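You operate a simulated robot arm through the tools that you are given. There is no shell and no other tool.

You run a simulated two-armed robot. Do the job below in one go: nothing can be reset, and whatever is moved stays where it is left.

JOB
Push the drawer farther from the hand press shut. Fetch the white card that says "Pellowmar" from the packing bench and set it on the top of the yellow cart. Shut the carton two flap that stands open. Shut the carton four flap that stands open. Put the blue brush on the packing bench away on the bench shelf. Take the M card divider from the packing bench and leave it on the brown card sheet on the table top. Push the carton three flap that stands open shut. Fetch the yellow plate and set it on the wide line shelf under the steel bench. Take the short gauge and leave it on the top of the yellow cart. Fetch the hose fitting from the front of the table and stand it on top of the grey shim there. The order is free. Set down upright: card divider, hose fitting.

It is judged by the outcome, as a careful person would: the job done as asked, and still so three seconds after it is handed in. It fails if anything else is knocked over, pushed out of place, dropped, spilled or broken. Flat cloth is picked up by pressing the open fingertips on it (5 to 10 N) and closing them slowly along it; thin cloth reads only 2 to 8 mm in the jaws.

ROBOT AND FRAMES
Two 7-joint arms with two-finger parallel grippers on one trunk, on a base that moves. Base frame: it is fixed to the floor where the robot stands at the start and does not move with it; the origin is under the middle of the robot, x ahead of it, y to its left, z up. Lengths are in m, angles in rad, forces in N, time in s.
The left shoulder is at the start at [0.05, 0.177, 1.029], the right one opposite. With the tool pointing down near the work surface each hand reaches from about 0.22 to 0.7 m from the robot's upright axis, wherever it stands, measured 20 degrees to its own side. Places, roughly: bench shelf [1.3, -0.7, 0.2]; blue brush (13x5x10 cm) [1.4, 1.7, 0.9]; card divider [1.5, 1.5, 1]; card sheet [4.75, 3.25, 0.5]; carton four flap [-0.4, 4.4, 0.9]; carton three flap [1.9, 1.2, 0.7]; carton two flap [-0.1, 4.5, 0.9]; drawer farther from the hand press [1, 3.3, 0.7]; hose fitting (3x3x8 cm) [4.7, 3.5, 0.6]; shim [4.5, 3.25, 0.5]; short gauge [4.5, 3.25, 0.5]; top of the yellow cart [1.9, 1.2, 0.8]; white card [1, 3.25, 1]; wide line shelf under the steel bench [8.6, -2, 0.4]; yellow plate [5, -5.5, 0.75]. Payload 3.43 kg a hand.
Tool frame (each hand has its own): the origin (TCP) lies between the finger pads and is the grasp point; the fingertips stand 0.034 m ahead of it; z points along the fingers, y is the line along which they close. Largest opening 0.128 m; finger width 0.024, thickness 0.012; the body of the gripper, 0.048 by 0.13 m, starts 0.096 m behind the TCP.
Orientation is that of the tool frame in the base frame, as a unit quaternion [w, x, y, z]. With the fingers straight down and closing along the base's y, the tool's x points along the base's -x, its y along +y and its z along -z.

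CONTROLS
- The arms move only by the tool send_rows. It takes "left_rows", "right_rows" or both (then of equal length, played together; a hand with none holds still); each is a list of rows, each an object (a shift or turn left out is 0, a gripper value left out holds the last) with "dp": the shift along the base's x, y, z in m, a list of three; "dr": the turn, a rotation vector about the base's x, y, z in rad, a list of three. In form: [{"dp": [x, y, z], "dr": [ax, ay, az]}, ...]. A call has 1 to 20 rows; each row shifts and turns the commanded pose from where the row before left it. "left_grip" and "right_grip" are, for a hand that has rows, the opening, from 0 (shut) to 1 (fully open), set as the call begins (left out, the last holds). A row lasts 0.2 s, in which the tool goes at most 0.05 m and 0.15 rad; a call with a longer step from one row to the next is refused whole, and so is a gripper value outside its range. A pose out of reach is approached as far as the arm can. The call stops where the force on the tool passes 40 N (or 10 N more than at its start, if that is more) or the arm is blocked; 0.2 s more then pass. The fingers move at their own pace (about 0.108 m/s each) and stop on an object; they squeeze with about 43 N. The grip force told is the motor's: it shows also when the fingers shut on nothing. Time passes only in rows, and 0.2 s behind the last, so rows that do not move let the fingers close. The reply holds the time, the measured pose of the TCP, the force on the tool along the base axes, the opening and the grip force, in the units named above and with some noise, with the torque about the TCP (base axes, N m) and any sound that the robot's microphone picked up, and new pictures: "show" is both (left out), scene, wrist or none (wrist: the cameras of the hands that moved).
- Cameras (640 x 400 px; columns grow to the right, rows downward): "scene" is now at [0.1613, 0.0125, 1.2117]; the picture's right is [0.01, -1.00, 0.00], its down [-0.47, -0.01, -0.88] and it looks along [0.88, 0.01, -0.47] (base axes); focal length 267 px, centre (320, 200). "left" rides on the left gripper at [0.076, 0.011, -0.16] in its tool frame; the picture's right is [-0.15, 0.99, 0.00], its down [-0.88, -0.13, -0.46] and it looks along [-0.45, -0.07, 0.89] (tool axes); focal length 234 px, centre (320, 200). "right" rides on the right gripper at [0.076, -0.011, -0.16] in its tool frame; the picture's right is [0.15, 0.99, 0.00], its down [-0.88, 0.13, -0.46] and it looks along [-0.45, 0.07, 0.89] (tool axes); focal length 234 px, centre (320, 200). There is no depth. A picture from a camera that has moved, and an enlarged one, comes with that camera's place and axes in the base frame and with its lens. The place of the scene camera against the robot may be out by one fixed shift of up to 0.018 m in any direction.
- lift_body(by): slides the trunk up (or, below 0, down) by that many m; the arms and the scene camera ride with it, the base frame stays. It gives what a move gives, with no picture.
- steer(legs): drives the robot by 1 to 6 legs, each [ahead, turn to the left] in m and rad, along the robot's own axes; the way and the turn of a leg run together, so that a leg with both is an arc; at most 1.5 m and 3.142 rad a leg. The arms and the cameras ride along, it lands a little off, and it stops where it bumps. It gives what a move gives, and a new picture of the scene camera.
- head_to(pan, tilt): turns the head with the scene camera to pan (to the left, within 1.396 rad either way) and tilt (down, from -0.506 to 1.204), counted from straight ahead of the robot. It gives what a move gives, and a new picture of the scene camera.
- zoom(camera, box): a new picture of the part [left, top, right, bottom] of that camera's present view, enlarged. It takes no simulated time.
- finish_job(): hands the job in; it is judged then, once.

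Places have to be worked out from the pictures, the camera data and where the tool is seen. Open the grippers and draw the arms clear of the work before you hand the job in, unless the task says otherwise.

The tools are called after "Emit:" as a command line: name --argument value ..., lists and objects as JSON in quotes. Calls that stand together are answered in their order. send_rows: Moves the arms, as the interface text tells. Its arguments: {"type":"object","properties":{"left_rows":{"type":"array"},"left_grip":{"type":"number"},"right_rows":{"type":"array"},"right_grip":{"type":"number"},"show":{"type":"string","enum":["both","scene","wrist","none"]}},"required":[]} The other tools are called the same way: lift_body (by) moves the trunk up or down; steer (legs) drives the base; head_to (pan, tilt) turns the head that bears the scene camera; zoom (camera, box) takes an enlarged picture of a part of a camera's view; finish_job () hands the job in.

At the start:

```text
time_s: 0.0
left_tcp_pos: [0.4031, 0.178, 1.0111]
left_tool_rot: [0.0, -0.001, 1.0, 0.0]
left_wrist_force: [0.5, 0.5, -0.7]
left_torque: [0.02, -0.01, 0.01]
left_gripper_width: 0.1279
left_grasp_force: 0.1
right_tcp_pos: [0.4065, -0.1702, 0.9678]
right_tool_rot: [0.0, -0.001, 1.0, 0.0]
right_wrist_force: [-0.4, 0.6, 0.3]
right_torque: [-0.01, -0.01, 0.0]
right_gripper_width: 0.128
right_grasp_force: 0.0
trunk travel left (down, up): [-0.2, 0.201]
robot x, y, heading: [0.001, 0.0019, 0.001]
head pan, tilt (commanded): [0.012, 0.485]
```

scene: 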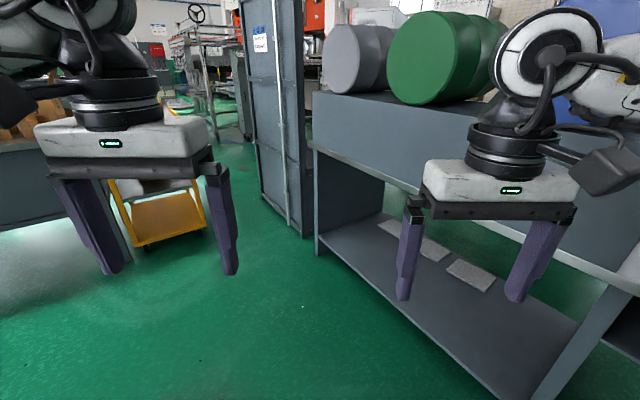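
right: 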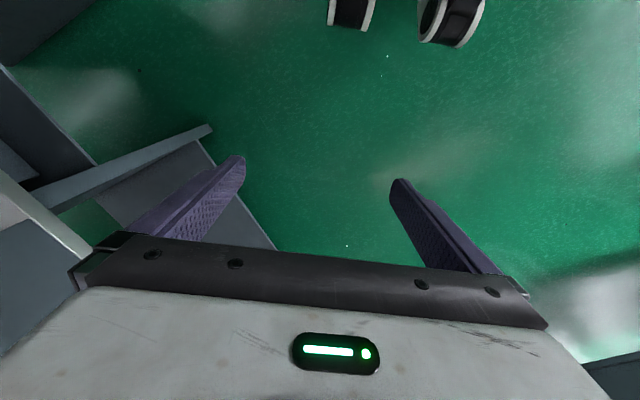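
left: 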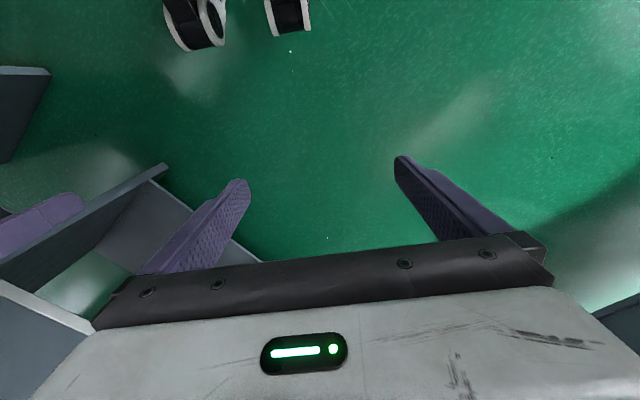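

The bench with the low shelf is ahead-right, and a yellow cart is ahead-left. I look around with the head first to learn the layout.

Emit:
head_to --pan 0.8 --tilt 0.3

Emit:
head_to --pan 1.39 --tilt 0.3

Emit:
head_to --pan 0.2 --tilt 0.1

Emit:
head_to --pan -0.8 --tilt 0.4

```text
time_s: 1.1
left_tcp_pos: [0.4031, 0.1778, 1.0109]
left_tool_rot: [0.0, -0.002, 1.0, 0.0]
left_wrist_force: [-1.2, 0.0, -0.9]
left_torque: [-0.02, -0.04, -0.01]
left_gripper_width: 0.1283
left_grasp_force: 0.1
right_tcp_pos: [0.4066, -0.17, 0.9661]
right_tool_rot: [0.0, 0.0, 1.0, 0.0]
right_wrist_force: [0.0, -0.9, 0.4]
right_torque: [0.02, 0.03, -0.02]
right_gripper_width: 0.1281
right_grasp_force: 0.1
trunk travel left (down, up): [-0.2, 0.201]
robot x, y, heading: [0.0012, 0.0037, -0.0]
head pan, tilt (commanded): [0.799, 0.3]
camera scene: at [0.1351, 0.0782, 1.2288], right [0.72, -0.7, 0.0], down [-0.21, -0.21, -0.96], along [0.67, 0.68, -0.3], focal length 267 px, centre (320, 200)
```

scene: 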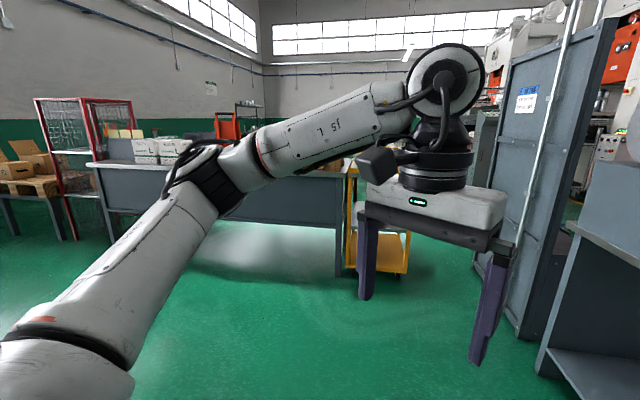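

```text
time_s: 2.1
left_tcp_pos: [0.4035, 0.178, 1.0108]
left_tool_rot: [0.0, 0.0, 1.0, -0.001]
left_wrist_force: [0.3, 0.2, -0.1]
left_torque: [0.02, -0.02, -0.01]
left_gripper_width: 0.128
left_grasp_force: 0.1
right_tcp_pos: [0.406, -0.1698, 0.9671]
right_tool_rot: [0.0, 0.0, 1.0, -0.001]
right_wrist_force: [0.2, -0.7, 0.4]
right_torque: [0.01, 0.02, 0.02]
right_gripper_width: 0.1277
right_grasp_force: 0.1
trunk travel left (down, up): [-0.2, 0.201]
robot x, y, heading: [0.0029, 0.0028, -0.0]
head pan, tilt (commanded): [1.389, 0.3]
camera scene: at [0.0869, 0.1031, 1.2288], right [0.98, -0.18, 0.0], down [-0.05, -0.29, -0.96], along [0.17, 0.94, -0.3], focal length 267 px, centre (320, 200)
```

scene: 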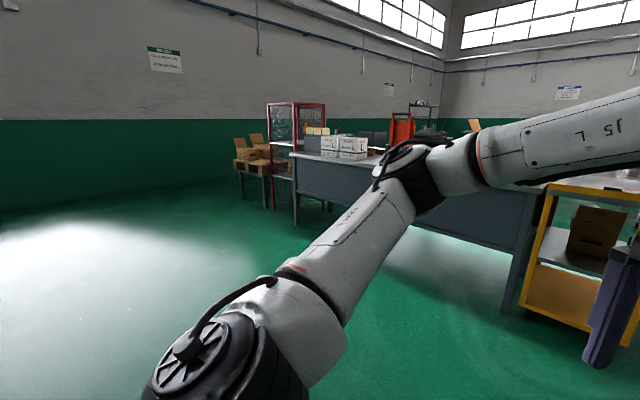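

```text
time_s: 3.5
left_tcp_pos: [0.4027, 0.1788, 1.0106]
left_tool_rot: [0.0, 0.0, 1.0, 0.0]
left_wrist_force: [0.2, 0.3, 0.3]
left_torque: [-0.02, 0.03, 0.01]
left_gripper_width: 0.128
left_grasp_force: 0.1
right_tcp_pos: [0.4067, -0.1695, 0.9667]
right_tool_rot: [0.0, 0.0, 1.0, 0.0]
right_wrist_force: [1.0, 1.1, 0.1]
right_torque: [0.02, 0.0, -0.02]
right_gripper_width: 0.1278
right_grasp_force: 0.0
trunk travel left (down, up): [-0.2, 0.201]
robot x, y, heading: [-0.0023, 0.0003, 0.002]
head pan, tilt (commanded): [0.201, 0.099]
camera scene: at [0.1602, 0.0297, 1.2475], right [0.2, -0.98, 0.0], down [-0.1, -0.02, -0.99], along [0.97, 0.2, -0.1], focal length 267 px, centre (320, 200)
```

scene: 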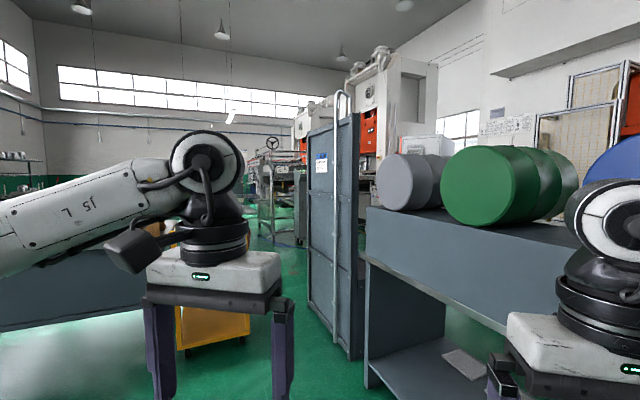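

```text
time_s: 4.8
left_tcp_pos: [0.4032, 0.1799, 1.0109]
left_tool_rot: [0.0, -0.001, 1.0, 0.0]
left_wrist_force: [0.2, -0.3, 0.1]
left_torque: [0.0, -0.01, 0.0]
left_gripper_width: 0.1278
left_grasp_force: 0.1
right_tcp_pos: [0.4064, -0.1686, 0.9677]
right_tool_rot: [0.001, 0.0, 1.0, 0.0]
right_wrist_force: [-0.2, 0.4, -0.4]
right_torque: [-0.02, 0.0, 0.02]
right_gripper_width: 0.128
right_grasp_force: 0.1
trunk travel left (down, up): [-0.2, 0.201]
robot x, y, heading: [-0.0012, -0.0004, -0.004]
head pan, tilt (commanded): [-0.799, 0.4]
camera scene: at [0.1346, -0.0551, 1.2196], right [-0.72, -0.7, 0.0], down [-0.27, 0.28, -0.92], along [0.64, -0.66, -0.39], focal length 267 px, centre (320, 200)
```

scene: 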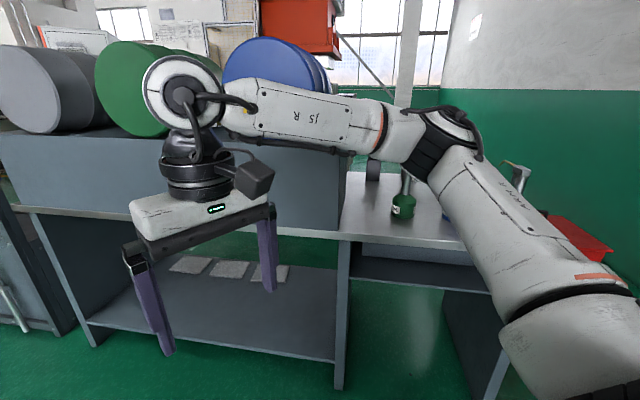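

The packing bench runs diagonally to the left with a cart at its right end. I turn the head back to it and zoom to read the bench.

Emit:
head_to --pan 1.1 --tilt 0.2

Emit:
zoom --camera "scene" --box '[100, 80, 420, 280]'

Emit:
zoom --camera "scene" --box '[400, 100, 640, 250]'

```text
time_s: 6.6
left_tcp_pos: [0.4026, 0.1794, 1.0101]
left_tool_rot: [-0.001, -0.001, 1.0, 0.0]
left_wrist_force: [0.2, -0.2, 0.2]
left_torque: [0.01, 0.02, -0.03]
left_gripper_width: 0.1279
left_grasp_force: 0.1
right_tcp_pos: [0.407, -0.1693, 0.9685]
right_tool_rot: [0.0, 0.0, 1.0, 0.0]
right_wrist_force: [-0.8, 1.1, 1.2]
right_torque: [0.02, -0.01, -0.02]
right_gripper_width: 0.1282
right_grasp_force: 0.0
trunk travel left (down, up): [-0.2, 0.201]
robot x, y, heading: [0.0023, 0.0016, 0.003]
head pan, tilt (commanded): [1.1, 0.201]
camera scene: at [0.1123, 0.0943, 1.2381], right [0.89, -0.45, 0.0], down [-0.09, -0.18, -0.98], along [0.45, 0.87, -0.2], focal length 267 px, centre (320, 200)
```

scene: 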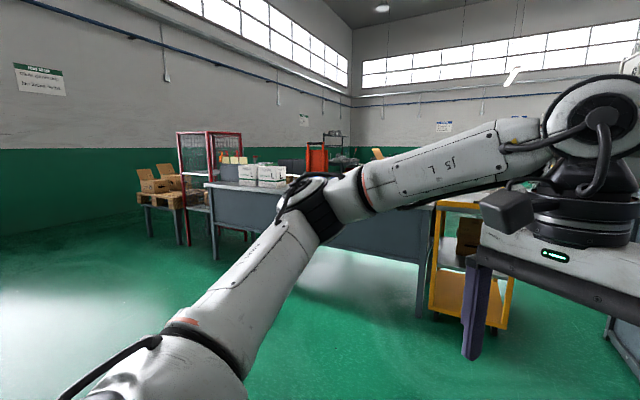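

```text
2.00 times, centred on (260, 180) of scene
camera zoom: at [0.1123, 0.0943, 1.2381], right [0.89, -0.45, 0.0], down [-0.09, -0.18, -0.98], along [0.45, 0.87, -0.2], focal length 534 px, centre (440, 240)
```

zoom: 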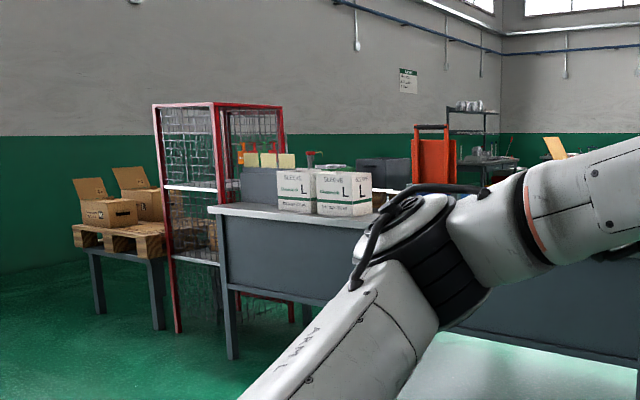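

```text
2.67 times, centred on (520, 175) of scene
camera zoom: at [0.1123, 0.0943, 1.2381], right [0.89, -0.45, 0.0], down [-0.09, -0.18, -0.98], along [0.45, 0.87, -0.2], focal length 712 px, centre (-213, 267)
```

zoom: 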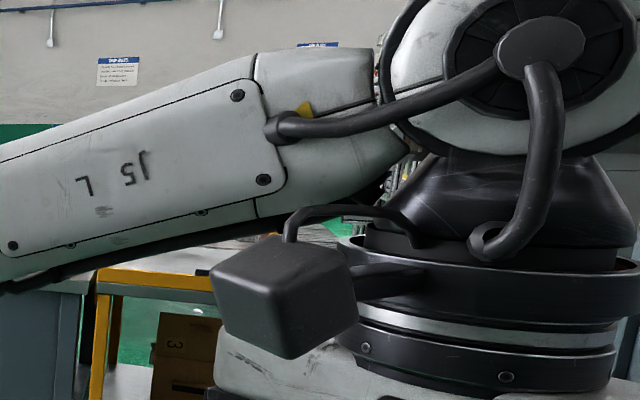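

The carton three sits inside the cart; cartons two and four are on a pallet far left behind the red rack. I turn the robot left to face the packing bench.

Emit:
steer --legs '[[0.0, 0.9]]'

Emit:
head_to --pan 0.0 --tilt 0.3

```text
time_s: 9.4
left_tcp_pos: [0.1066, 0.4282, 1.01]
left_tool_rot: [0.0, -0.44, 0.898, 0.0]
left_wrist_force: [0.1, -0.9, -0.4]
left_torque: [0.0, 0.05, 0.01]
left_gripper_width: 0.1281
left_grasp_force: 0.0
right_tcp_pos: [0.3826, 0.2172, 0.9669]
right_tool_rot: [-0.001, -0.439, 0.899, 0.0]
right_wrist_force: [-0.3, 0.5, 0.6]
right_torque: [0.02, 0.0, -0.01]
right_gripper_width: 0.128
right_grasp_force: 0.1
trunk travel left (down, up): [-0.2, 0.201]
robot x, y, heading: [-0.0004, 0.0, 0.909]
head pan, tilt (commanded): [1.1, 0.201]
camera scene: at [0.0032, 0.151, 1.2381], right [0.91, 0.42, 0.0], down [0.08, -0.18, -0.98], along [-0.42, 0.89, -0.2], focal length 267 px, centre (320, 200)
```

scene: 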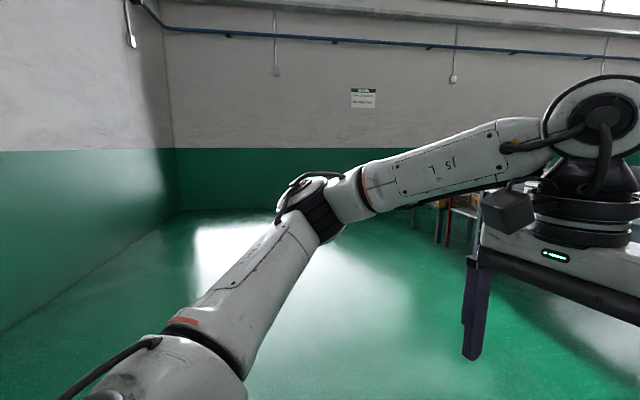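

```text
time_s: 10.7
left_tcp_pos: [0.1052, 0.4277, 1.0103]
left_tool_rot: [0.0, -0.44, 0.898, 0.0]
left_wrist_force: [0.1, -0.3, 0.1]
left_torque: [-0.03, 0.05, 0.0]
left_gripper_width: 0.1283
left_grasp_force: 0.0
right_tcp_pos: [0.3832, 0.2175, 0.9679]
right_tool_rot: [0.0, -0.44, 0.898, 0.0]
right_wrist_force: [0.0, 0.0, 0.2]
right_torque: [-0.03, 0.01, 0.03]
right_gripper_width: 0.128
right_grasp_force: 0.1
trunk travel left (down, up): [-0.2, 0.201]
robot x, y, heading: [-0.0016, 0.0014, 0.906]
head pan, tilt (commanded): [0.0, 0.3]
camera scene: at [0.1002, 0.1403, 1.2288], right [0.79, -0.61, 0.0], down [-0.18, -0.23, -0.96], along [0.59, 0.75, -0.3], focal length 267 px, centre (320, 200)
```

scene: 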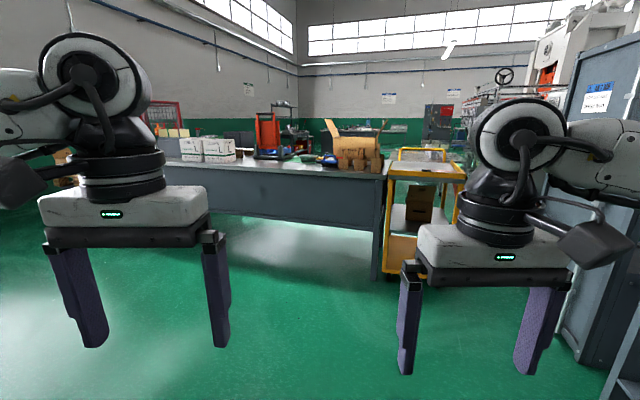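

Emit:
zoom --camera "scene" --box '[150, 90, 400, 246]'

Emit:
zoom --camera "scene" --box '[300, 100, 480, 212]'

Emit:
zoom --camera "scene" --box '[360, 140, 520, 300]'

```text
2.56 times, centred on (275, 168) of scene
camera zoom: at [0.1002, 0.1403, 1.2288], right [0.79, -0.61, 0.0], down [-0.18, -0.23, -0.96], along [0.59, 0.75, -0.3], focal length 683 px, centre (435, 282)
```

zoom: 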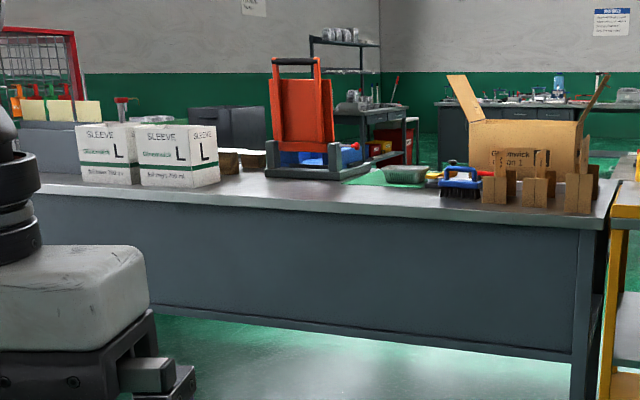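

```text
3.56 times, centred on (390, 156) of scene
camera zoom: at [0.1002, 0.1403, 1.2288], right [0.79, -0.61, 0.0], down [-0.18, -0.23, -0.96], along [0.59, 0.75, -0.3], focal length 949 px, centre (71, 356)
```

zoom: 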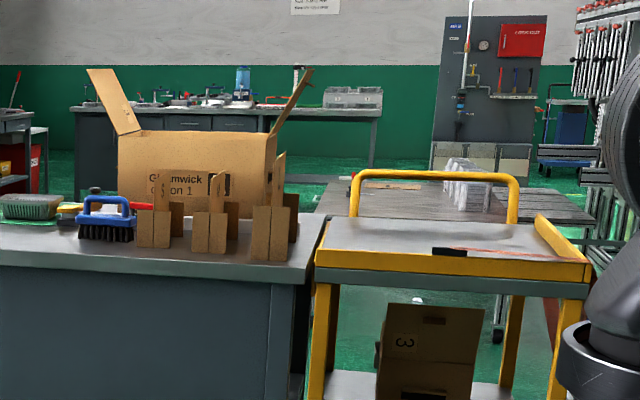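

```text
2.50 times, centred on (440, 220) of scene
camera zoom: at [0.1002, 0.1403, 1.2288], right [0.79, -0.61, 0.0], down [-0.18, -0.23, -0.96], along [0.59, 0.75, -0.3], focal length 667 px, centre (20, 150)
```

zoom: 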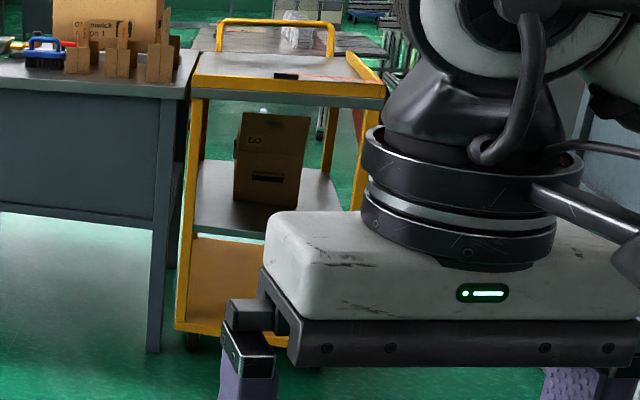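

Packing bench top looks to be about z≈0.83, with brush and dividers near its right front corner and the cart just right of it. I drive closer for a better look.

Emit:
steer --legs '[[0.0, -0.2], [1.2, 0.0], [0.0, -0.1]]'

Emit:
head_to --pan 0.0 --tilt 0.5

Emit:
zoom --camera "scene" --box '[180, 60, 420, 210]'

```text
time_s: 18.1
left_tcp_pos: [1.1505, 1.1638, 1.0103]
left_tool_rot: [0.0, -0.299, 0.954, 0.0]
left_wrist_force: [0.4, -0.7, 0.2]
left_torque: [0.02, 0.03, -0.01]
left_gripper_width: 0.1275
left_grasp_force: 0.1
right_tcp_pos: [1.3532, 0.8803, 0.9684]
right_tool_rot: [0.0, -0.297, 0.955, 0.0]
right_wrist_force: [-0.2, -0.4, 0.2]
right_torque: [0.0, -0.01, -0.01]
right_gripper_width: 0.1279
right_grasp_force: 0.0
trunk travel left (down, up): [-0.2, 0.201]
robot x, y, heading: [0.922, 0.7901, 0.606]
head pan, tilt (commanded): [0.0, 0.3]
camera scene: at [1.0559, 0.8925, 1.2288], right [0.57, -0.82, 0.0], down [-0.24, -0.17, -0.96], along [0.79, 0.54, -0.3], focal length 267 px, centre (320, 200)
```

scene: 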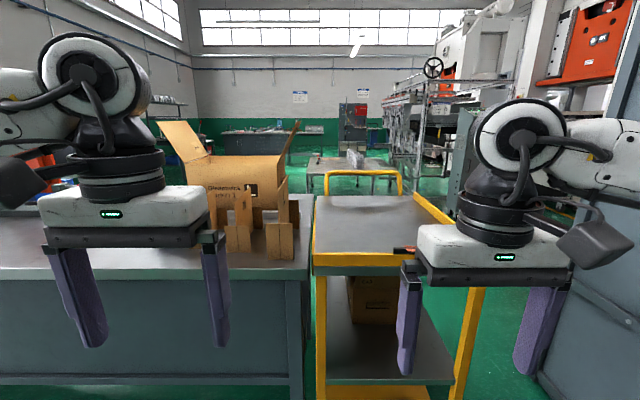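

```text
time_s: 18.9
left_tcp_pos: [1.1504, 1.1638, 1.0112]
left_tool_rot: [0.0, -0.299, 0.954, 0.0]
left_wrist_force: [-0.1, -0.2, 0.2]
left_torque: [0.01, -0.02, -0.01]
left_gripper_width: 0.1278
left_grasp_force: 0.0
right_tcp_pos: [1.3524, 0.8801, 0.9672]
right_tool_rot: [0.0, -0.298, 0.955, 0.0]
right_wrist_force: [-0.3, 0.0, 1.0]
right_torque: [0.0, -0.02, 0.0]
right_gripper_width: 0.1281
right_grasp_force: 0.0
trunk travel left (down, up): [-0.2, 0.201]
robot x, y, heading: [0.9203, 0.7871, 0.607]
head pan, tilt (commanded): [0.0, 0.499]
camera scene: at [1.0537, 0.8915, 1.2105], right [0.57, -0.82, 0.0], down [-0.39, -0.27, -0.88], along [0.72, 0.5, -0.48], focal length 267 px, centre (320, 200)
```

scene: 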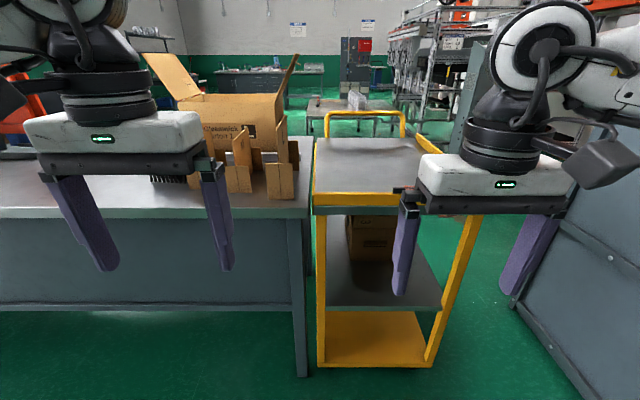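

```text
2.67 times, centred on (300, 135) of scene
camera zoom: at [1.0537, 0.8915, 1.2105], right [0.57, -0.82, 0.0], down [-0.39, -0.27, -0.88], along [0.72, 0.5, -0.48], focal length 712 px, centre (373, 373)
```

zoom: 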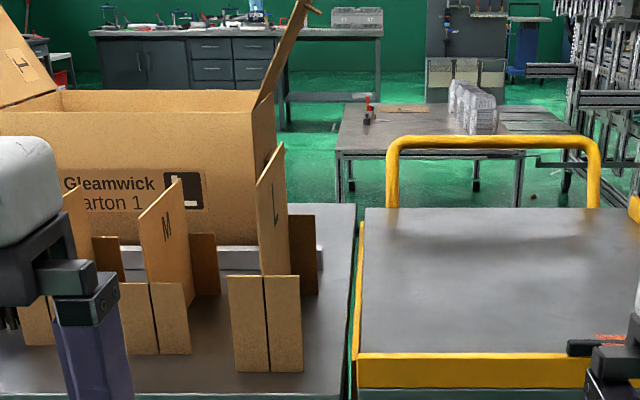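

M divider is the middle of three standing near the bench's right end; cart top is beside it. I move both arms out to the sides to open the view.

Emit:
send_rows --left_rows '[{"dp": [-0.037, 0.025, 0]}, {"dp": [-0.037, 0.025, 0]}, {"dp": [-0.037, 0.025, 0]}, {"dp": [-0.037, 0.025, 0]}, {"dp": [-0.037, 0.025, 0]}, {"dp": [-0.037, 0.025, 0]}]' --right_rows '[{"dp": [0.01, -0.043, 0.01]}, {"dp": [0.01, -0.043, 0.01]}, {"dp": [0.01, -0.043, 0.01]}, {"dp": [0.01, -0.043, 0.01]}, {"dp": [0.01, -0.043, 0]}, {"dp": [0.01, -0.043, 0]}]' --show "scene"

Emit:
zoom --camera "scene" --box '[140, 50, 340, 220]'

Emit:
zoom --camera "scene" --box '[290, 120, 490, 390]'

```text
time_s: 20.3
left_tcp_pos: [0.9454, 1.3175, 1.009]
left_tool_rot: [0.001, -0.297, 0.955, -0.001]
left_wrist_force: [-0.1, -0.4, 0.4]
left_torque: [0.0, -0.01, -0.01]
left_gripper_width: 0.1283
left_grasp_force: 0.1
left hand out of reach, approached as far as the arm can: row 6
right_tcp_pos: [1.416, 0.6281, 1.0072]
right_tool_rot: [-0.001, -0.299, 0.954, 0.002]
right_wrist_force: [0.3, 0.2, 0.0]
right_torque: [0.03, 0.02, 0.0]
right_gripper_width: 0.1279
right_grasp_force: 0.1
right hand out of reach, approached as far as the arm can: row 6
trunk travel left (down, up): [-0.2, 0.201]
robot x, y, heading: [0.9222, 0.7867, 0.602]
head pan, tilt (commanded): [0.0, 0.499]
camera scene: at [1.0535, 0.8913, 1.2105], right [0.57, -0.82, 0.0], down [-0.39, -0.27, -0.88], along [0.72, 0.5, -0.48], focal length 267 px, centre (320, 200)
```

scene: 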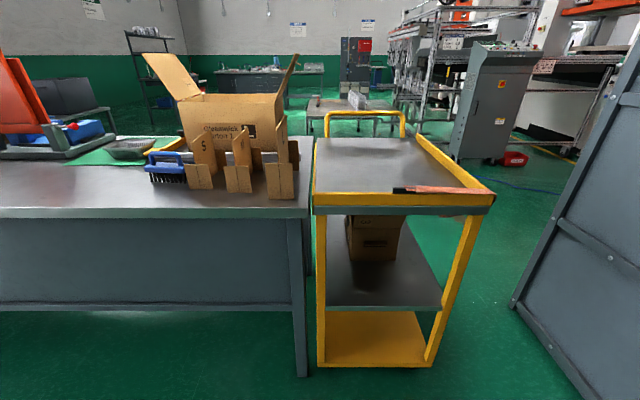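

```text
2.35 times, centred on (240, 135) of scene
camera zoom: at [1.0535, 0.8913, 1.2105], right [0.57, -0.82, 0.0], down [-0.39, -0.27, -0.88], along [0.72, 0.5, -0.48], focal length 628 px, centre (508, 353)
```

zoom: 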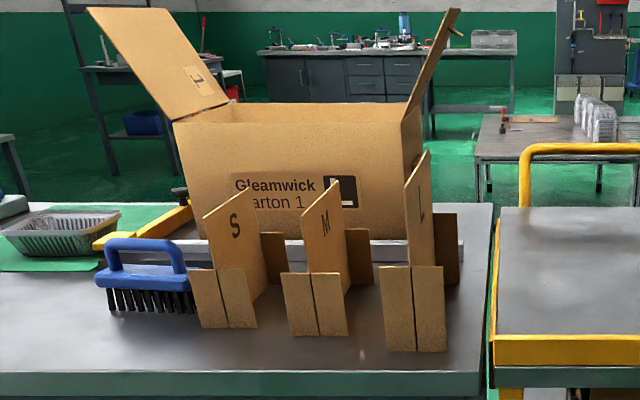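

```text
1.48 times, centred on (390, 255) of scene
camera zoom: at [1.0535, 0.8913, 1.2105], right [0.57, -0.82, 0.0], down [-0.39, -0.27, -0.88], along [0.72, 0.5, -0.48], focal length 395 px, centre (216, 118)
```

zoom: 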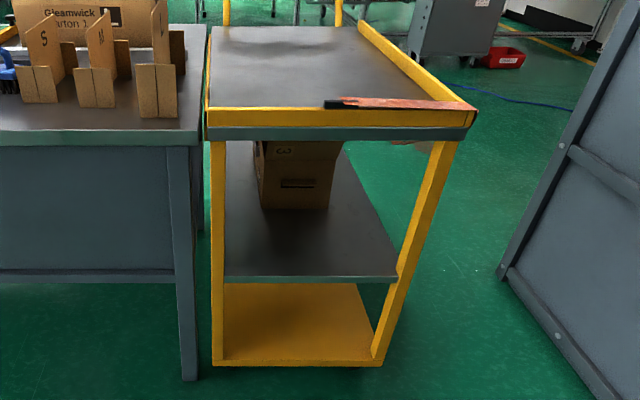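

Clear view now: S, M, L dividers, the blue brush left of S, a red/black thing on the cart's front edge, and carton three on the cart's middle shelf. I lower the trunk to see under the cart top.

Emit:
lift_body --by -0.2

Emit:
head_to --pan -0.15 --tilt 0.35

Emit:
zoom --camera "scene" --box '[240, 120, 480, 270]'

```text
time_s: 22.4
left_tcp_pos: [0.9457, 1.3175, 0.8087]
left_tool_rot: [0.0, -0.299, 0.954, 0.0]
left_wrist_force: [0.8, 0.8, 0.2]
left_torque: [0.01, 0.01, -0.01]
left_gripper_width: 0.128
left_grasp_force: 0.0
right_tcp_pos: [1.4162, 0.6293, 0.808]
right_tool_rot: [0.0, -0.298, 0.955, 0.001]
right_wrist_force: [-1.0, 0.1, -0.1]
right_torque: [-0.01, 0.02, -0.01]
right_gripper_width: 0.128
right_grasp_force: 0.0
trunk travel left (down, up): [0.0, 0.401]
robot x, y, heading: [0.9183, 0.7885, 0.605]
head pan, tilt (commanded): [0.0, 0.499]
```

```text
time_s: 23.1
left_tcp_pos: [0.9451, 1.3185, 0.8077]
left_tool_rot: [0.0, -0.299, 0.954, 0.001]
left_wrist_force: [-0.1, 0.0, -0.5]
left_torque: [0.01, 0.03, -0.01]
left_gripper_width: 0.1281
left_grasp_force: 0.1
right_tcp_pos: [1.4173, 0.6279, 0.8078]
right_tool_rot: [0.0, -0.298, 0.954, -0.001]
right_wrist_force: [0.4, -0.1, 0.6]
right_torque: [-0.03, 0.01, -0.02]
right_gripper_width: 0.1281
right_grasp_force: 0.2
trunk travel left (down, up): [0.0, 0.401]
robot x, y, heading: [0.9206, 0.7907, 0.603]
head pan, tilt (commanded): [-0.15, 0.351]
camera scene: at [1.0625, 0.8807, 1.0241], right [0.44, -0.9, 0.0], down [-0.31, -0.15, -0.94], along [0.84, 0.41, -0.34], focal length 267 px, centre (320, 200)
```

scene: 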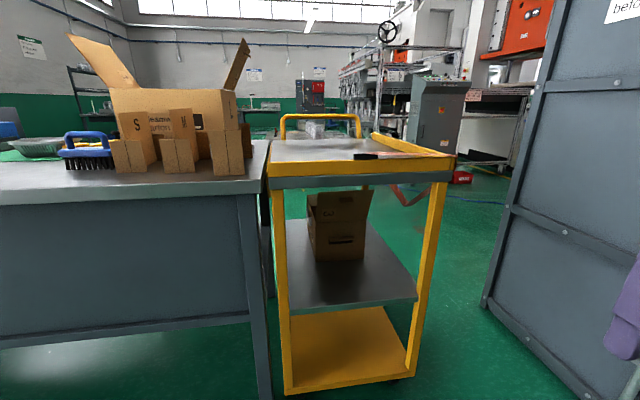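

```text
2.67 times, centred on (360, 195) of scene
camera zoom: at [1.0625, 0.8807, 1.0241], right [0.44, -0.9, 0.0], down [-0.31, -0.15, -0.94], along [0.84, 0.41, -0.34], focal length 712 px, centre (213, 213)
```

zoom: 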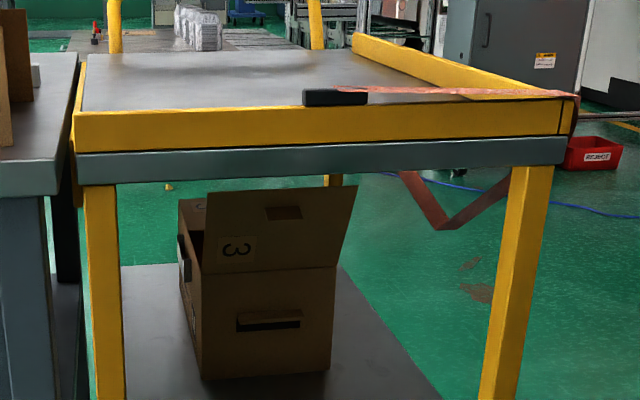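

The carton three flap leans toward me, hinged at the near top edge of the box (about z 0.575), under the cart's top. I look down at my own base to gauge its size before driving closer.

Emit:
head_to --pan 0.0 --tilt 1.2

Emit:
head_to --pan -1.3 --tilt 0.9

```text
time_s: 24.3
left_tcp_pos: [0.9441, 1.3181, 0.808]
left_tool_rot: [0.001, -0.299, 0.954, 0.0]
left_wrist_force: [0.7, -0.1, 0.2]
left_torque: [0.0, -0.03, -0.02]
left_gripper_width: 0.1278
left_grasp_force: 0.0
right_tcp_pos: [1.4169, 0.6286, 0.8081]
right_tool_rot: [0.0, -0.299, 0.954, 0.0]
right_wrist_force: [0.2, -0.1, -1.1]
right_torque: [-0.01, 0.0, 0.01]
right_gripper_width: 0.1278
right_grasp_force: 0.0
trunk travel left (down, up): [0.0, 0.401]
robot x, y, heading: [0.9229, 0.7881, 0.607]
head pan, tilt (commanded): [0.0, 1.201]
camera scene: at [1.0249, 0.8715, 0.9568], right [0.57, -0.82, 0.0], down [-0.77, -0.53, -0.36], along [0.3, 0.21, -0.93], focal length 267 px, centre (320, 200)
```

scene: 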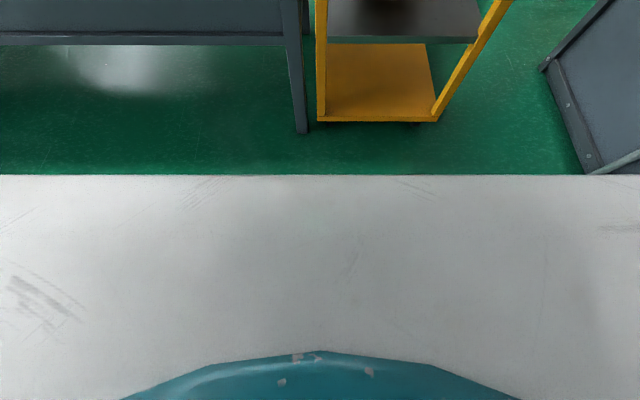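

```text
time_s: 25.8
left_tcp_pos: [0.9459, 1.3182, 0.8077]
left_tool_rot: [0.001, -0.299, 0.954, 0.0]
left_wrist_force: [0.5, -0.2, 0.6]
left_torque: [0.03, 0.0, -0.01]
left_gripper_width: 0.1276
left_grasp_force: 0.1
right_tcp_pos: [1.4171, 0.6286, 0.8087]
right_tool_rot: [0.0, -0.298, 0.954, 0.0]
right_wrist_force: [0.4, 1.0, -0.4]
right_torque: [-0.01, -0.02, 0.02]
right_gripper_width: 0.1281
right_grasp_force: 0.0
trunk travel left (down, up): [0.0, 0.401]
robot x, y, heading: [0.9206, 0.7919, 0.606]
head pan, tilt (commanded): [-1.3, 0.901]
camera scene: at [1.0369, 0.7914, 0.9765], right [-0.64, -0.77, 0.0], down [-0.6, 0.5, -0.62], along [0.48, -0.4, -0.78], focal length 267 px, centre (320, 200)
```

scene: 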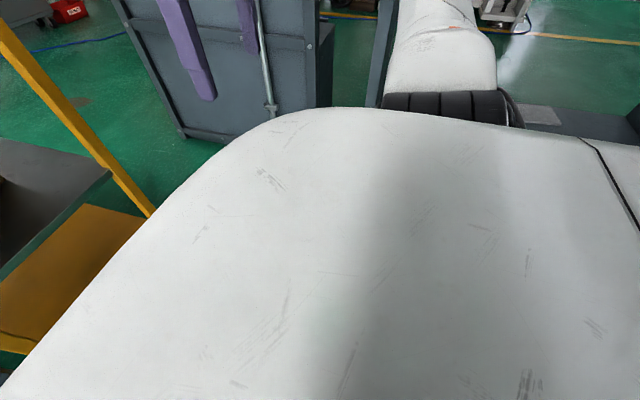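

A white surface fills the foot of the view; I raise the trunk briefly and look again to tell whether it is the base and how far it reaches ahead.

Emit:
lift_body --by 0.2

Emit:
head_to --pan 0.0 --tilt 1.2

Emit:
head_to --pan -1.3 --tilt 0.9

```text
time_s: 27.9
left_tcp_pos: [0.9455, 1.317, 1.0081]
left_tool_rot: [-0.001, -0.299, 0.954, 0.0]
left_wrist_force: [-0.3, 0.4, 0.5]
left_torque: [0.0, -0.03, 0.03]
left_gripper_width: 0.1279
left_grasp_force: 0.0
right_tcp_pos: [1.4166, 0.6286, 1.0079]
right_tool_rot: [0.0, -0.298, 0.955, 0.001]
right_wrist_force: [-0.5, -0.2, 0.0]
right_torque: [0.0, -0.01, 0.0]
right_gripper_width: 0.1279
right_grasp_force: 0.2
trunk travel left (down, up): [-0.2, 0.201]
robot x, y, heading: [0.9244, 0.7887, 0.614]
head pan, tilt (commanded): [-1.3, 0.901]
```

```text
time_s: 29.4
left_tcp_pos: [0.9453, 1.3175, 1.0076]
left_tool_rot: [0.0, -0.3, 0.954, 0.0]
left_wrist_force: [0.4, -0.3, 0.7]
left_torque: [0.01, 0.01, 0.0]
left_gripper_width: 0.1278
left_grasp_force: 0.0
right_tcp_pos: [1.4171, 0.6277, 1.0074]
right_tool_rot: [0.001, -0.299, 0.954, 0.0]
right_wrist_force: [-0.6, -0.7, 0.2]
right_torque: [-0.01, -0.02, 0.03]
right_gripper_width: 0.128
right_grasp_force: 0.1
trunk travel left (down, up): [-0.2, 0.201]
robot x, y, heading: [0.9229, 0.7878, 0.602]
head pan, tilt (commanded): [0.0, 1.201]
camera scene: at [1.0249, 0.8715, 1.1567], right [0.57, -0.82, 0.0], down [-0.77, -0.53, -0.36], along [0.3, 0.21, -0.93], focal length 267 px, centre (320, 200)
```

scene: 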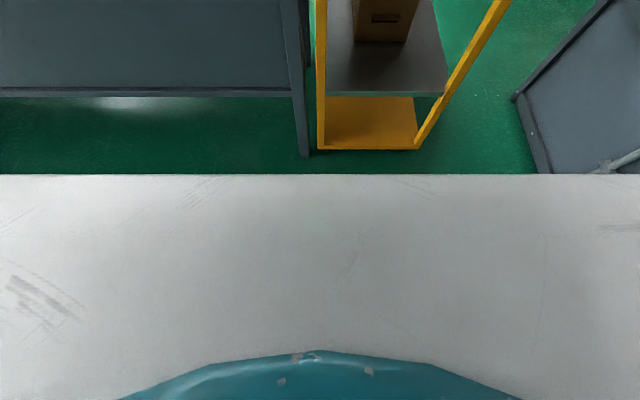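

```text
time_s: 30.9
left_tcp_pos: [0.9449, 1.3168, 1.0071]
left_tool_rot: [0.0, -0.299, 0.954, 0.0]
left_wrist_force: [-0.4, 0.3, 0.2]
left_torque: [-0.01, 0.02, 0.01]
left_gripper_width: 0.1282
left_grasp_force: 0.1
right_tcp_pos: [1.4171, 0.6281, 1.0075]
right_tool_rot: [-0.001, -0.298, 0.955, 0.0]
right_wrist_force: [-0.3, 0.1, -0.1]
right_torque: [-0.02, -0.03, 0.04]
right_gripper_width: 0.128
right_grasp_force: 0.0
trunk travel left (down, up): [-0.2, 0.201]
robot x, y, heading: [0.9228, 0.7882, 0.601]
head pan, tilt (commanded): [-1.3, 0.901]
camera scene: at [1.0369, 0.7914, 1.1765], right [-0.64, -0.77, 0.0], down [-0.6, 0.5, -0.62], along [0.48, -0.4, -0.78], focal length 267 px, centre (320, 200)
```

scene: 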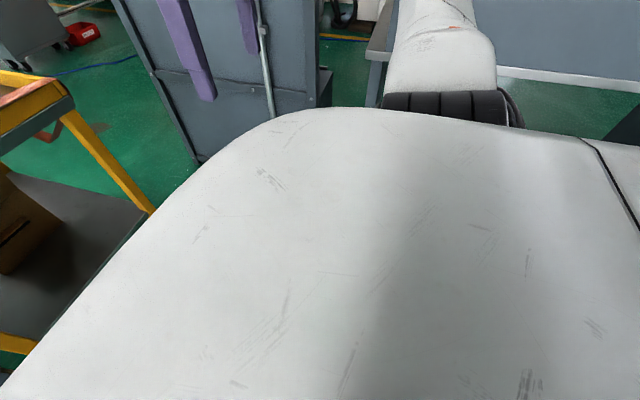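

That surface rides with the trunk, so it is my torso, not the base. I look through the wrist cameras for the base outline.

Emit:
zoom --camera "left" --box '[0, 0, 640, 400]'

Emit:
zoom --camera "right" --box '[0, 0, 640, 400]'

```text
1.00 times, centred on (320, 200) of left (not enlarged: the box is as wide or as high as the picture)
camera zoom: at [0.8771, 1.2821, 1.1688], right [-0.44, 0.9, 0.0], down [0.8, 0.4, 0.46], along [0.41, 0.2, -0.89], focal length 234 px, centre (320, 200)
```

zoom: 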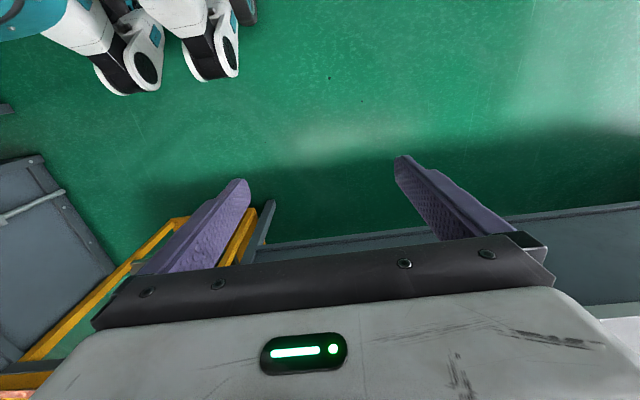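

```text
1.00 times, centred on (320, 200) of right (not enlarged: the box is as wide or as high as the picture)
camera zoom: at [1.3597, 0.5753, 1.1672], right [-0.68, 0.73, 0.0], down [0.65, 0.61, 0.46], along [0.33, 0.31, -0.89], focal length 234 px, centre (320, 200)
```

zoom: 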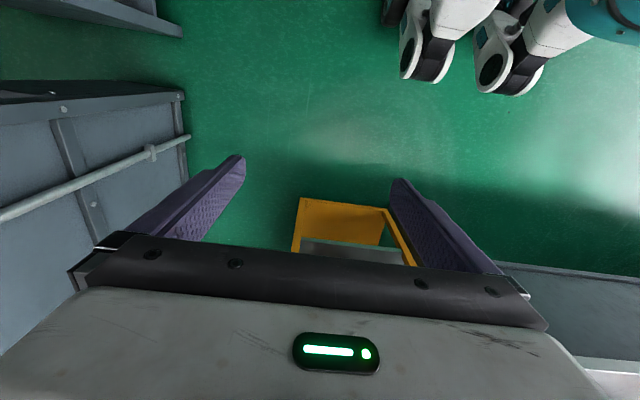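

I see the robot has legs with knees within ~0.2 m of the axis, so the footprint is small. I look around to the right for ways through the hall.

Emit:
head_to --pan -1.0 --tilt 0.25

Emit:
head_to --pan -0.45 --tilt 0.35

Emit:
zoom --camera "scene" --box '[160, 30, 480, 230]'

Emit:
head_to --pan 0.6 --tilt 0.3

Emit:
zoom --camera "scene" --box '[160, 80, 480, 280]'

```text
time_s: 31.9
left_tcp_pos: [0.9454, 1.317, 1.0068]
left_tool_rot: [0.0, -0.299, 0.954, 0.0]
left_wrist_force: [0.1, -0.4, 0.0]
left_torque: [0.01, 0.01, 0.01]
left_gripper_width: 0.1283
left_grasp_force: 0.1
right_tcp_pos: [1.4167, 0.6285, 1.0081]
right_tool_rot: [0.0, -0.299, 0.954, 0.001]
right_wrist_force: [-0.1, 0.2, -0.6]
right_torque: [0.02, -0.04, 0.0]
right_gripper_width: 0.128
right_grasp_force: 0.0
trunk travel left (down, up): [-0.2, 0.201]
robot x, y, heading: [0.9185, 0.7838, 0.609]
head pan, tilt (commanded): [-1.0, 0.25]
camera scene: at [1.0651, 0.8037, 1.2335], right [-0.38, -0.92, 0.0], down [-0.23, 0.1, -0.97], along [0.89, -0.37, -0.25], focal length 267 px, centre (320, 200)
```

scene: 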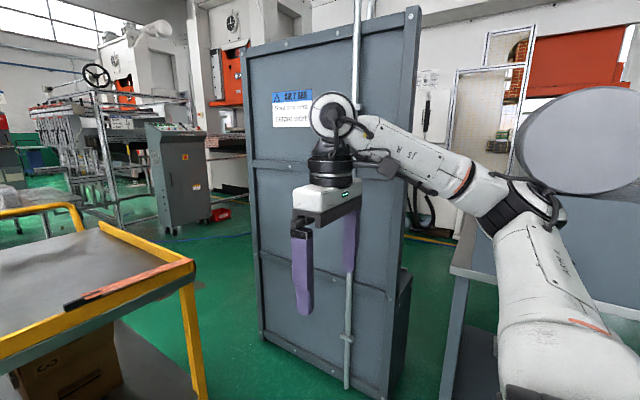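

```text
time_s: 32.9
left_tcp_pos: [0.9455, 1.3182, 1.0085]
left_tool_rot: [0.0, -0.299, 0.954, -0.001]
left_wrist_force: [-0.1, 0.4, 0.0]
left_torque: [-0.02, 0.0, -0.03]
left_gripper_width: 0.1279
left_grasp_force: 0.0
right_tcp_pos: [1.4176, 0.6296, 1.0084]
right_tool_rot: [0.0, -0.299, 0.954, 0.0]
right_wrist_force: [-0.7, 0.4, 0.1]
right_torque: [0.0, 0.0, 0.01]
right_gripper_width: 0.1283
right_grasp_force: 0.1
trunk travel left (down, up): [-0.2, 0.201]
robot x, y, heading: [0.9197, 0.7886, 0.608]
head pan, tilt (commanded): [-0.45, 0.351]
camera scene: at [1.0709, 0.854, 1.2241], right [0.15, -0.99, 0.0], down [-0.34, -0.05, -0.94], along [0.93, 0.14, -0.34], focal length 267 px, centre (320, 200)
```

scene: 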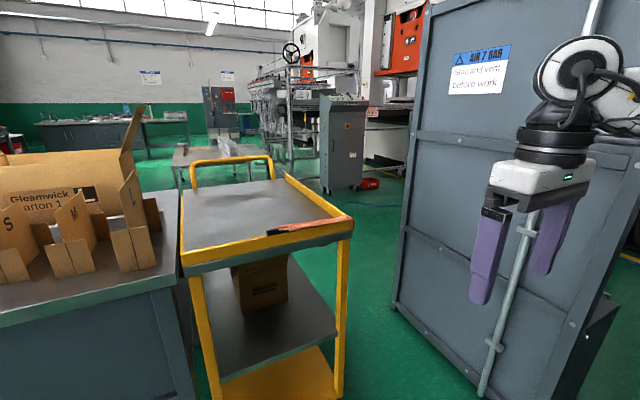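

```text
2.00 times, centred on (320, 130) of scene
camera zoom: at [1.0709, 0.854, 1.2241], right [0.15, -0.99, 0.0], down [-0.34, -0.05, -0.94], along [0.93, 0.14, -0.34], focal length 534 px, centre (320, 340)
```

zoom: 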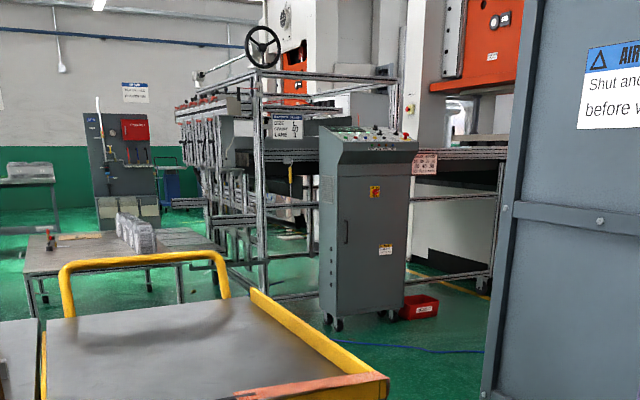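

```text
time_s: 34.2
left_tcp_pos: [0.9457, 1.3177, 1.0068]
left_tool_rot: [0.0, -0.299, 0.954, -0.001]
left_wrist_force: [-0.3, 0.0, -0.5]
left_torque: [0.03, -0.01, 0.04]
left_gripper_width: 0.1279
left_grasp_force: 0.1
right_tcp_pos: [1.4166, 0.6283, 1.0086]
right_tool_rot: [-0.001, -0.299, 0.954, 0.0]
right_wrist_force: [0.5, 0.0, 0.2]
right_torque: [0.01, 0.01, -0.01]
right_gripper_width: 0.128
right_grasp_force: 0.1
trunk travel left (down, up): [-0.2, 0.201]
robot x, y, heading: [0.9179, 0.7889, 0.606]
head pan, tilt (commanded): [0.6, 0.3]
camera scene: at [1.0123, 0.9269, 1.2288], right [0.93, -0.36, 0.0], down [-0.11, -0.28, -0.96], along [0.34, 0.89, -0.3], focal length 267 px, centre (320, 200)
```

scene: 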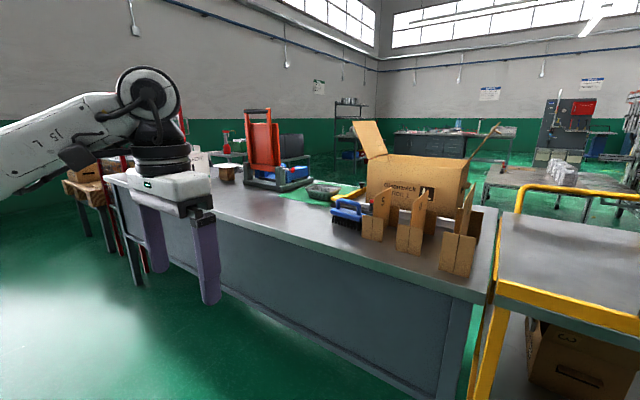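

```text
2.00 times, centred on (320, 180) of scene
camera zoom: at [1.0123, 0.9269, 1.2288], right [0.93, -0.36, 0.0], down [-0.11, -0.28, -0.96], along [0.34, 0.89, -0.3], focal length 534 px, centre (320, 240)
```

zoom: 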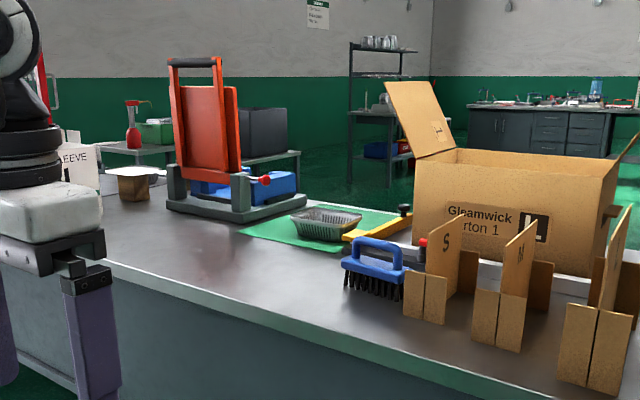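

I need to know what other ways out exist, so I look behind by turning the robot around.

Emit:
steer --legs '[[0.0, 1.9]]'

Emit:
steer --legs '[[0.0, 1.6]]'

```text
time_s: 39.2
left_tcp_pos: [0.4152, 0.6311, 1.0082]
left_tool_rot: [0.0, 0.953, -0.304, 0.0]
left_wrist_force: [0.2, 0.5, 0.0]
left_torque: [0.03, 0.03, -0.02]
left_gripper_width: 0.1281
left_grasp_force: 0.1
right_tcp_pos: [0.9036, 1.3087, 1.008]
right_tool_rot: [0.001, 0.952, -0.305, 0.0]
right_wrist_force: [-0.4, 0.4, -0.9]
right_torque: [-0.01, -0.01, 0.03]
right_gripper_width: 0.1279
right_grasp_force: 0.2
trunk travel left (down, up): [-0.2, 0.201]
robot x, y, heading: [0.9194, 0.788, 2.525]
head pan, tilt (commanded): [0.6, 0.3]
camera scene: at [0.7709, 0.8421, 1.2288], right [0.02, 1.0, 0.0], down [0.3, -0.01, -0.96], along [-0.96, 0.02, -0.3], focal length 267 px, centre (320, 200)
```

scene: 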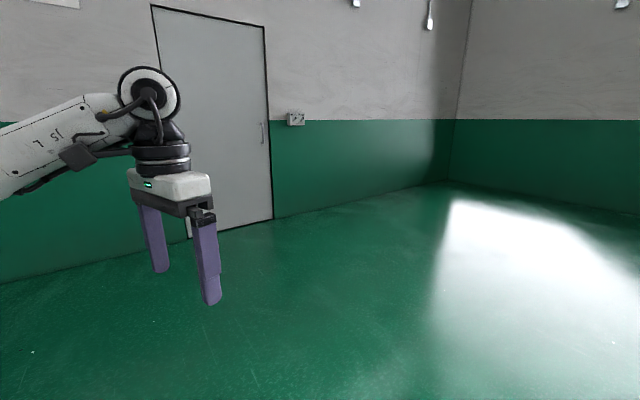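

```text
time_s: 43.4
left_tcp_pos: [1.0869, 0.2851, 1.0074]
left_tool_rot: [0.0, 0.884, 0.467, -0.001]
left_wrist_force: [0.1, 0.4, -0.4]
left_torque: [-0.03, 0.02, 0.0]
left_gripper_width: 0.1281
left_grasp_force: 0.1
right_tcp_pos: [0.4008, 0.7614, 1.0088]
right_tool_rot: [0.001, 0.885, 0.466, -0.001]
right_wrist_force: [-0.4, -0.4, -1.2]
right_torque: [-0.03, -0.02, 0.01]
right_gripper_width: 0.1282
right_grasp_force: 0.1
trunk travel left (down, up): [-0.2, 0.201]
robot x, y, heading: [0.9214, 0.7862, -2.175]
head pan, tilt (commanded): [0.6, 0.3]
camera scene: at [0.8817, 0.6487, 1.2288], right [-1.0, 0.0, 0.0], down [0.0, 0.3, -0.96], along [0.0, -0.96, -0.3], focal length 267 px, centre (320, 200)
```

scene: 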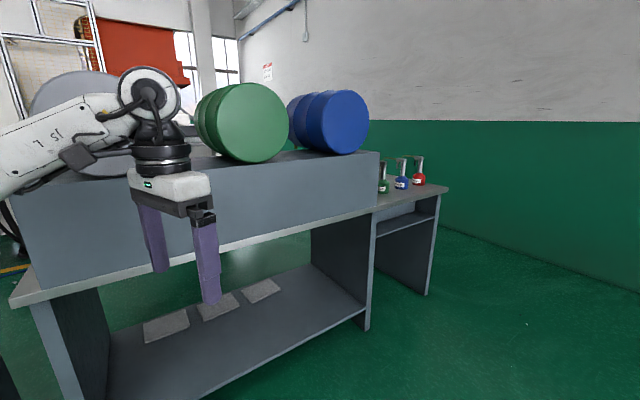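

The cell is rotated ~0.59 rad; there is a wide passage south by the wall and a ~0.58 m gap between cart and the AIR panel. I turn back to face the cart squarely for the carton three flap.

Emit:
steer --legs '[[0.0, 2.766]]'

Emit:
lift_body --by -0.2

Emit:
head_to --pan -0.15 --tilt 0.4

```text
time_s: 50.4
left_tcp_pos: [0.9362, 1.3188, 1.008]
left_tool_rot: [0.0, -0.307, 0.952, 0.001]
left_wrist_force: [0.6, 1.1, 0.0]
left_torque: [-0.02, 0.05, 0.02]
left_gripper_width: 0.1281
left_grasp_force: 0.1
right_tcp_pos: [1.4197, 0.6377, 1.0074]
right_tool_rot: [0.0, -0.307, 0.952, 0.0]
right_wrist_force: [-0.9, 0.4, 0.5]
right_torque: [0.04, 0.01, 0.01]
right_gripper_width: 0.128
right_grasp_force: 0.0
trunk travel left (down, up): [-0.2, 0.201]
robot x, y, heading: [0.9173, 0.7879, 0.625]
head pan, tilt (commanded): [0.6, 0.3]
camera scene: at [1.01, 0.9285, 1.2288], right [0.94, -0.34, 0.0], down [-0.1, -0.28, -0.96], along [0.33, 0.9, -0.3], focal length 267 px, centre (320, 200)
```

scene: 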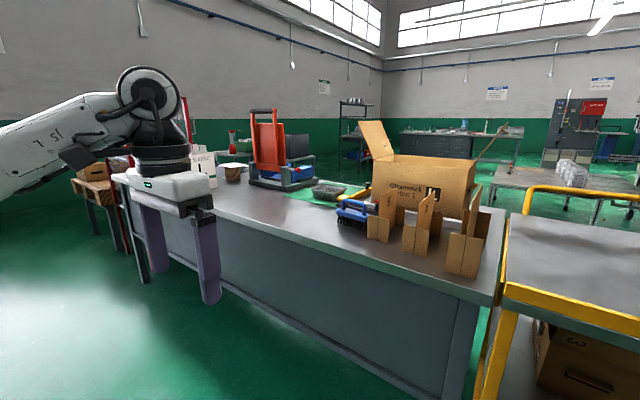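

```text
time_s: 52.6
left_tcp_pos: [0.9364, 1.3186, 0.8088]
left_tool_rot: [0.0, -0.307, 0.952, 0.0]
left_wrist_force: [-0.1, -0.2, 0.0]
left_torque: [0.01, -0.01, 0.0]
left_gripper_width: 0.128
left_grasp_force: 0.1
right_tcp_pos: [1.419, 0.6374, 0.8075]
right_tool_rot: [0.001, -0.307, 0.952, -0.001]
right_wrist_force: [0.8, 0.5, -0.4]
right_torque: [0.02, -0.01, -0.04]
right_gripper_width: 0.1281
right_grasp_force: 0.1
trunk travel left (down, up): [0.0, 0.401]
robot x, y, heading: [0.9191, 0.7871, 0.622]
head pan, tilt (commanded): [0.6, 0.3]
```

```text
time_s: 53.7
left_tcp_pos: [0.9357, 1.3175, 0.8072]
left_tool_rot: [0.0, -0.307, 0.952, 0.0]
left_wrist_force: [-0.1, 0.3, -0.3]
left_torque: [0.0, -0.02, 0.0]
left_gripper_width: 0.1278
left_grasp_force: 0.1
right_tcp_pos: [1.4205, 0.6361, 0.8072]
right_tool_rot: [-0.001, -0.307, 0.952, 0.0]
right_wrist_force: [-0.7, -0.4, 0.0]
right_torque: [0.02, -0.01, -0.01]
right_gripper_width: 0.1284
right_grasp_force: 0.1
trunk travel left (down, up): [0.0, 0.401]
robot x, y, heading: [0.9225, 0.7902, 0.625]
head pan, tilt (commanded): [-0.15, 0.4]
camera scene: at [1.0607, 0.8829, 1.0196], right [0.46, -0.89, 0.0], down [-0.35, -0.18, -0.92], along [0.82, 0.42, -0.39], focal length 267 px, centre (320, 200)
```

scene: 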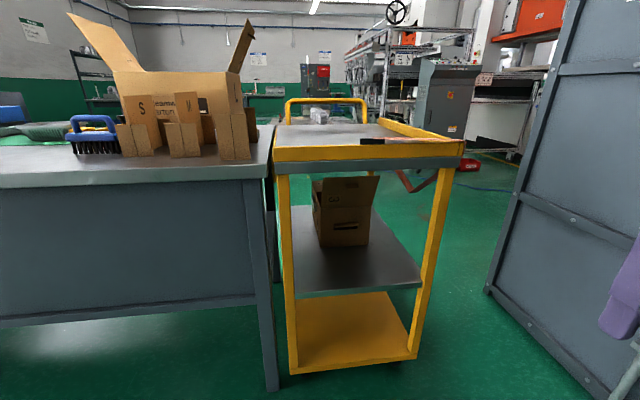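

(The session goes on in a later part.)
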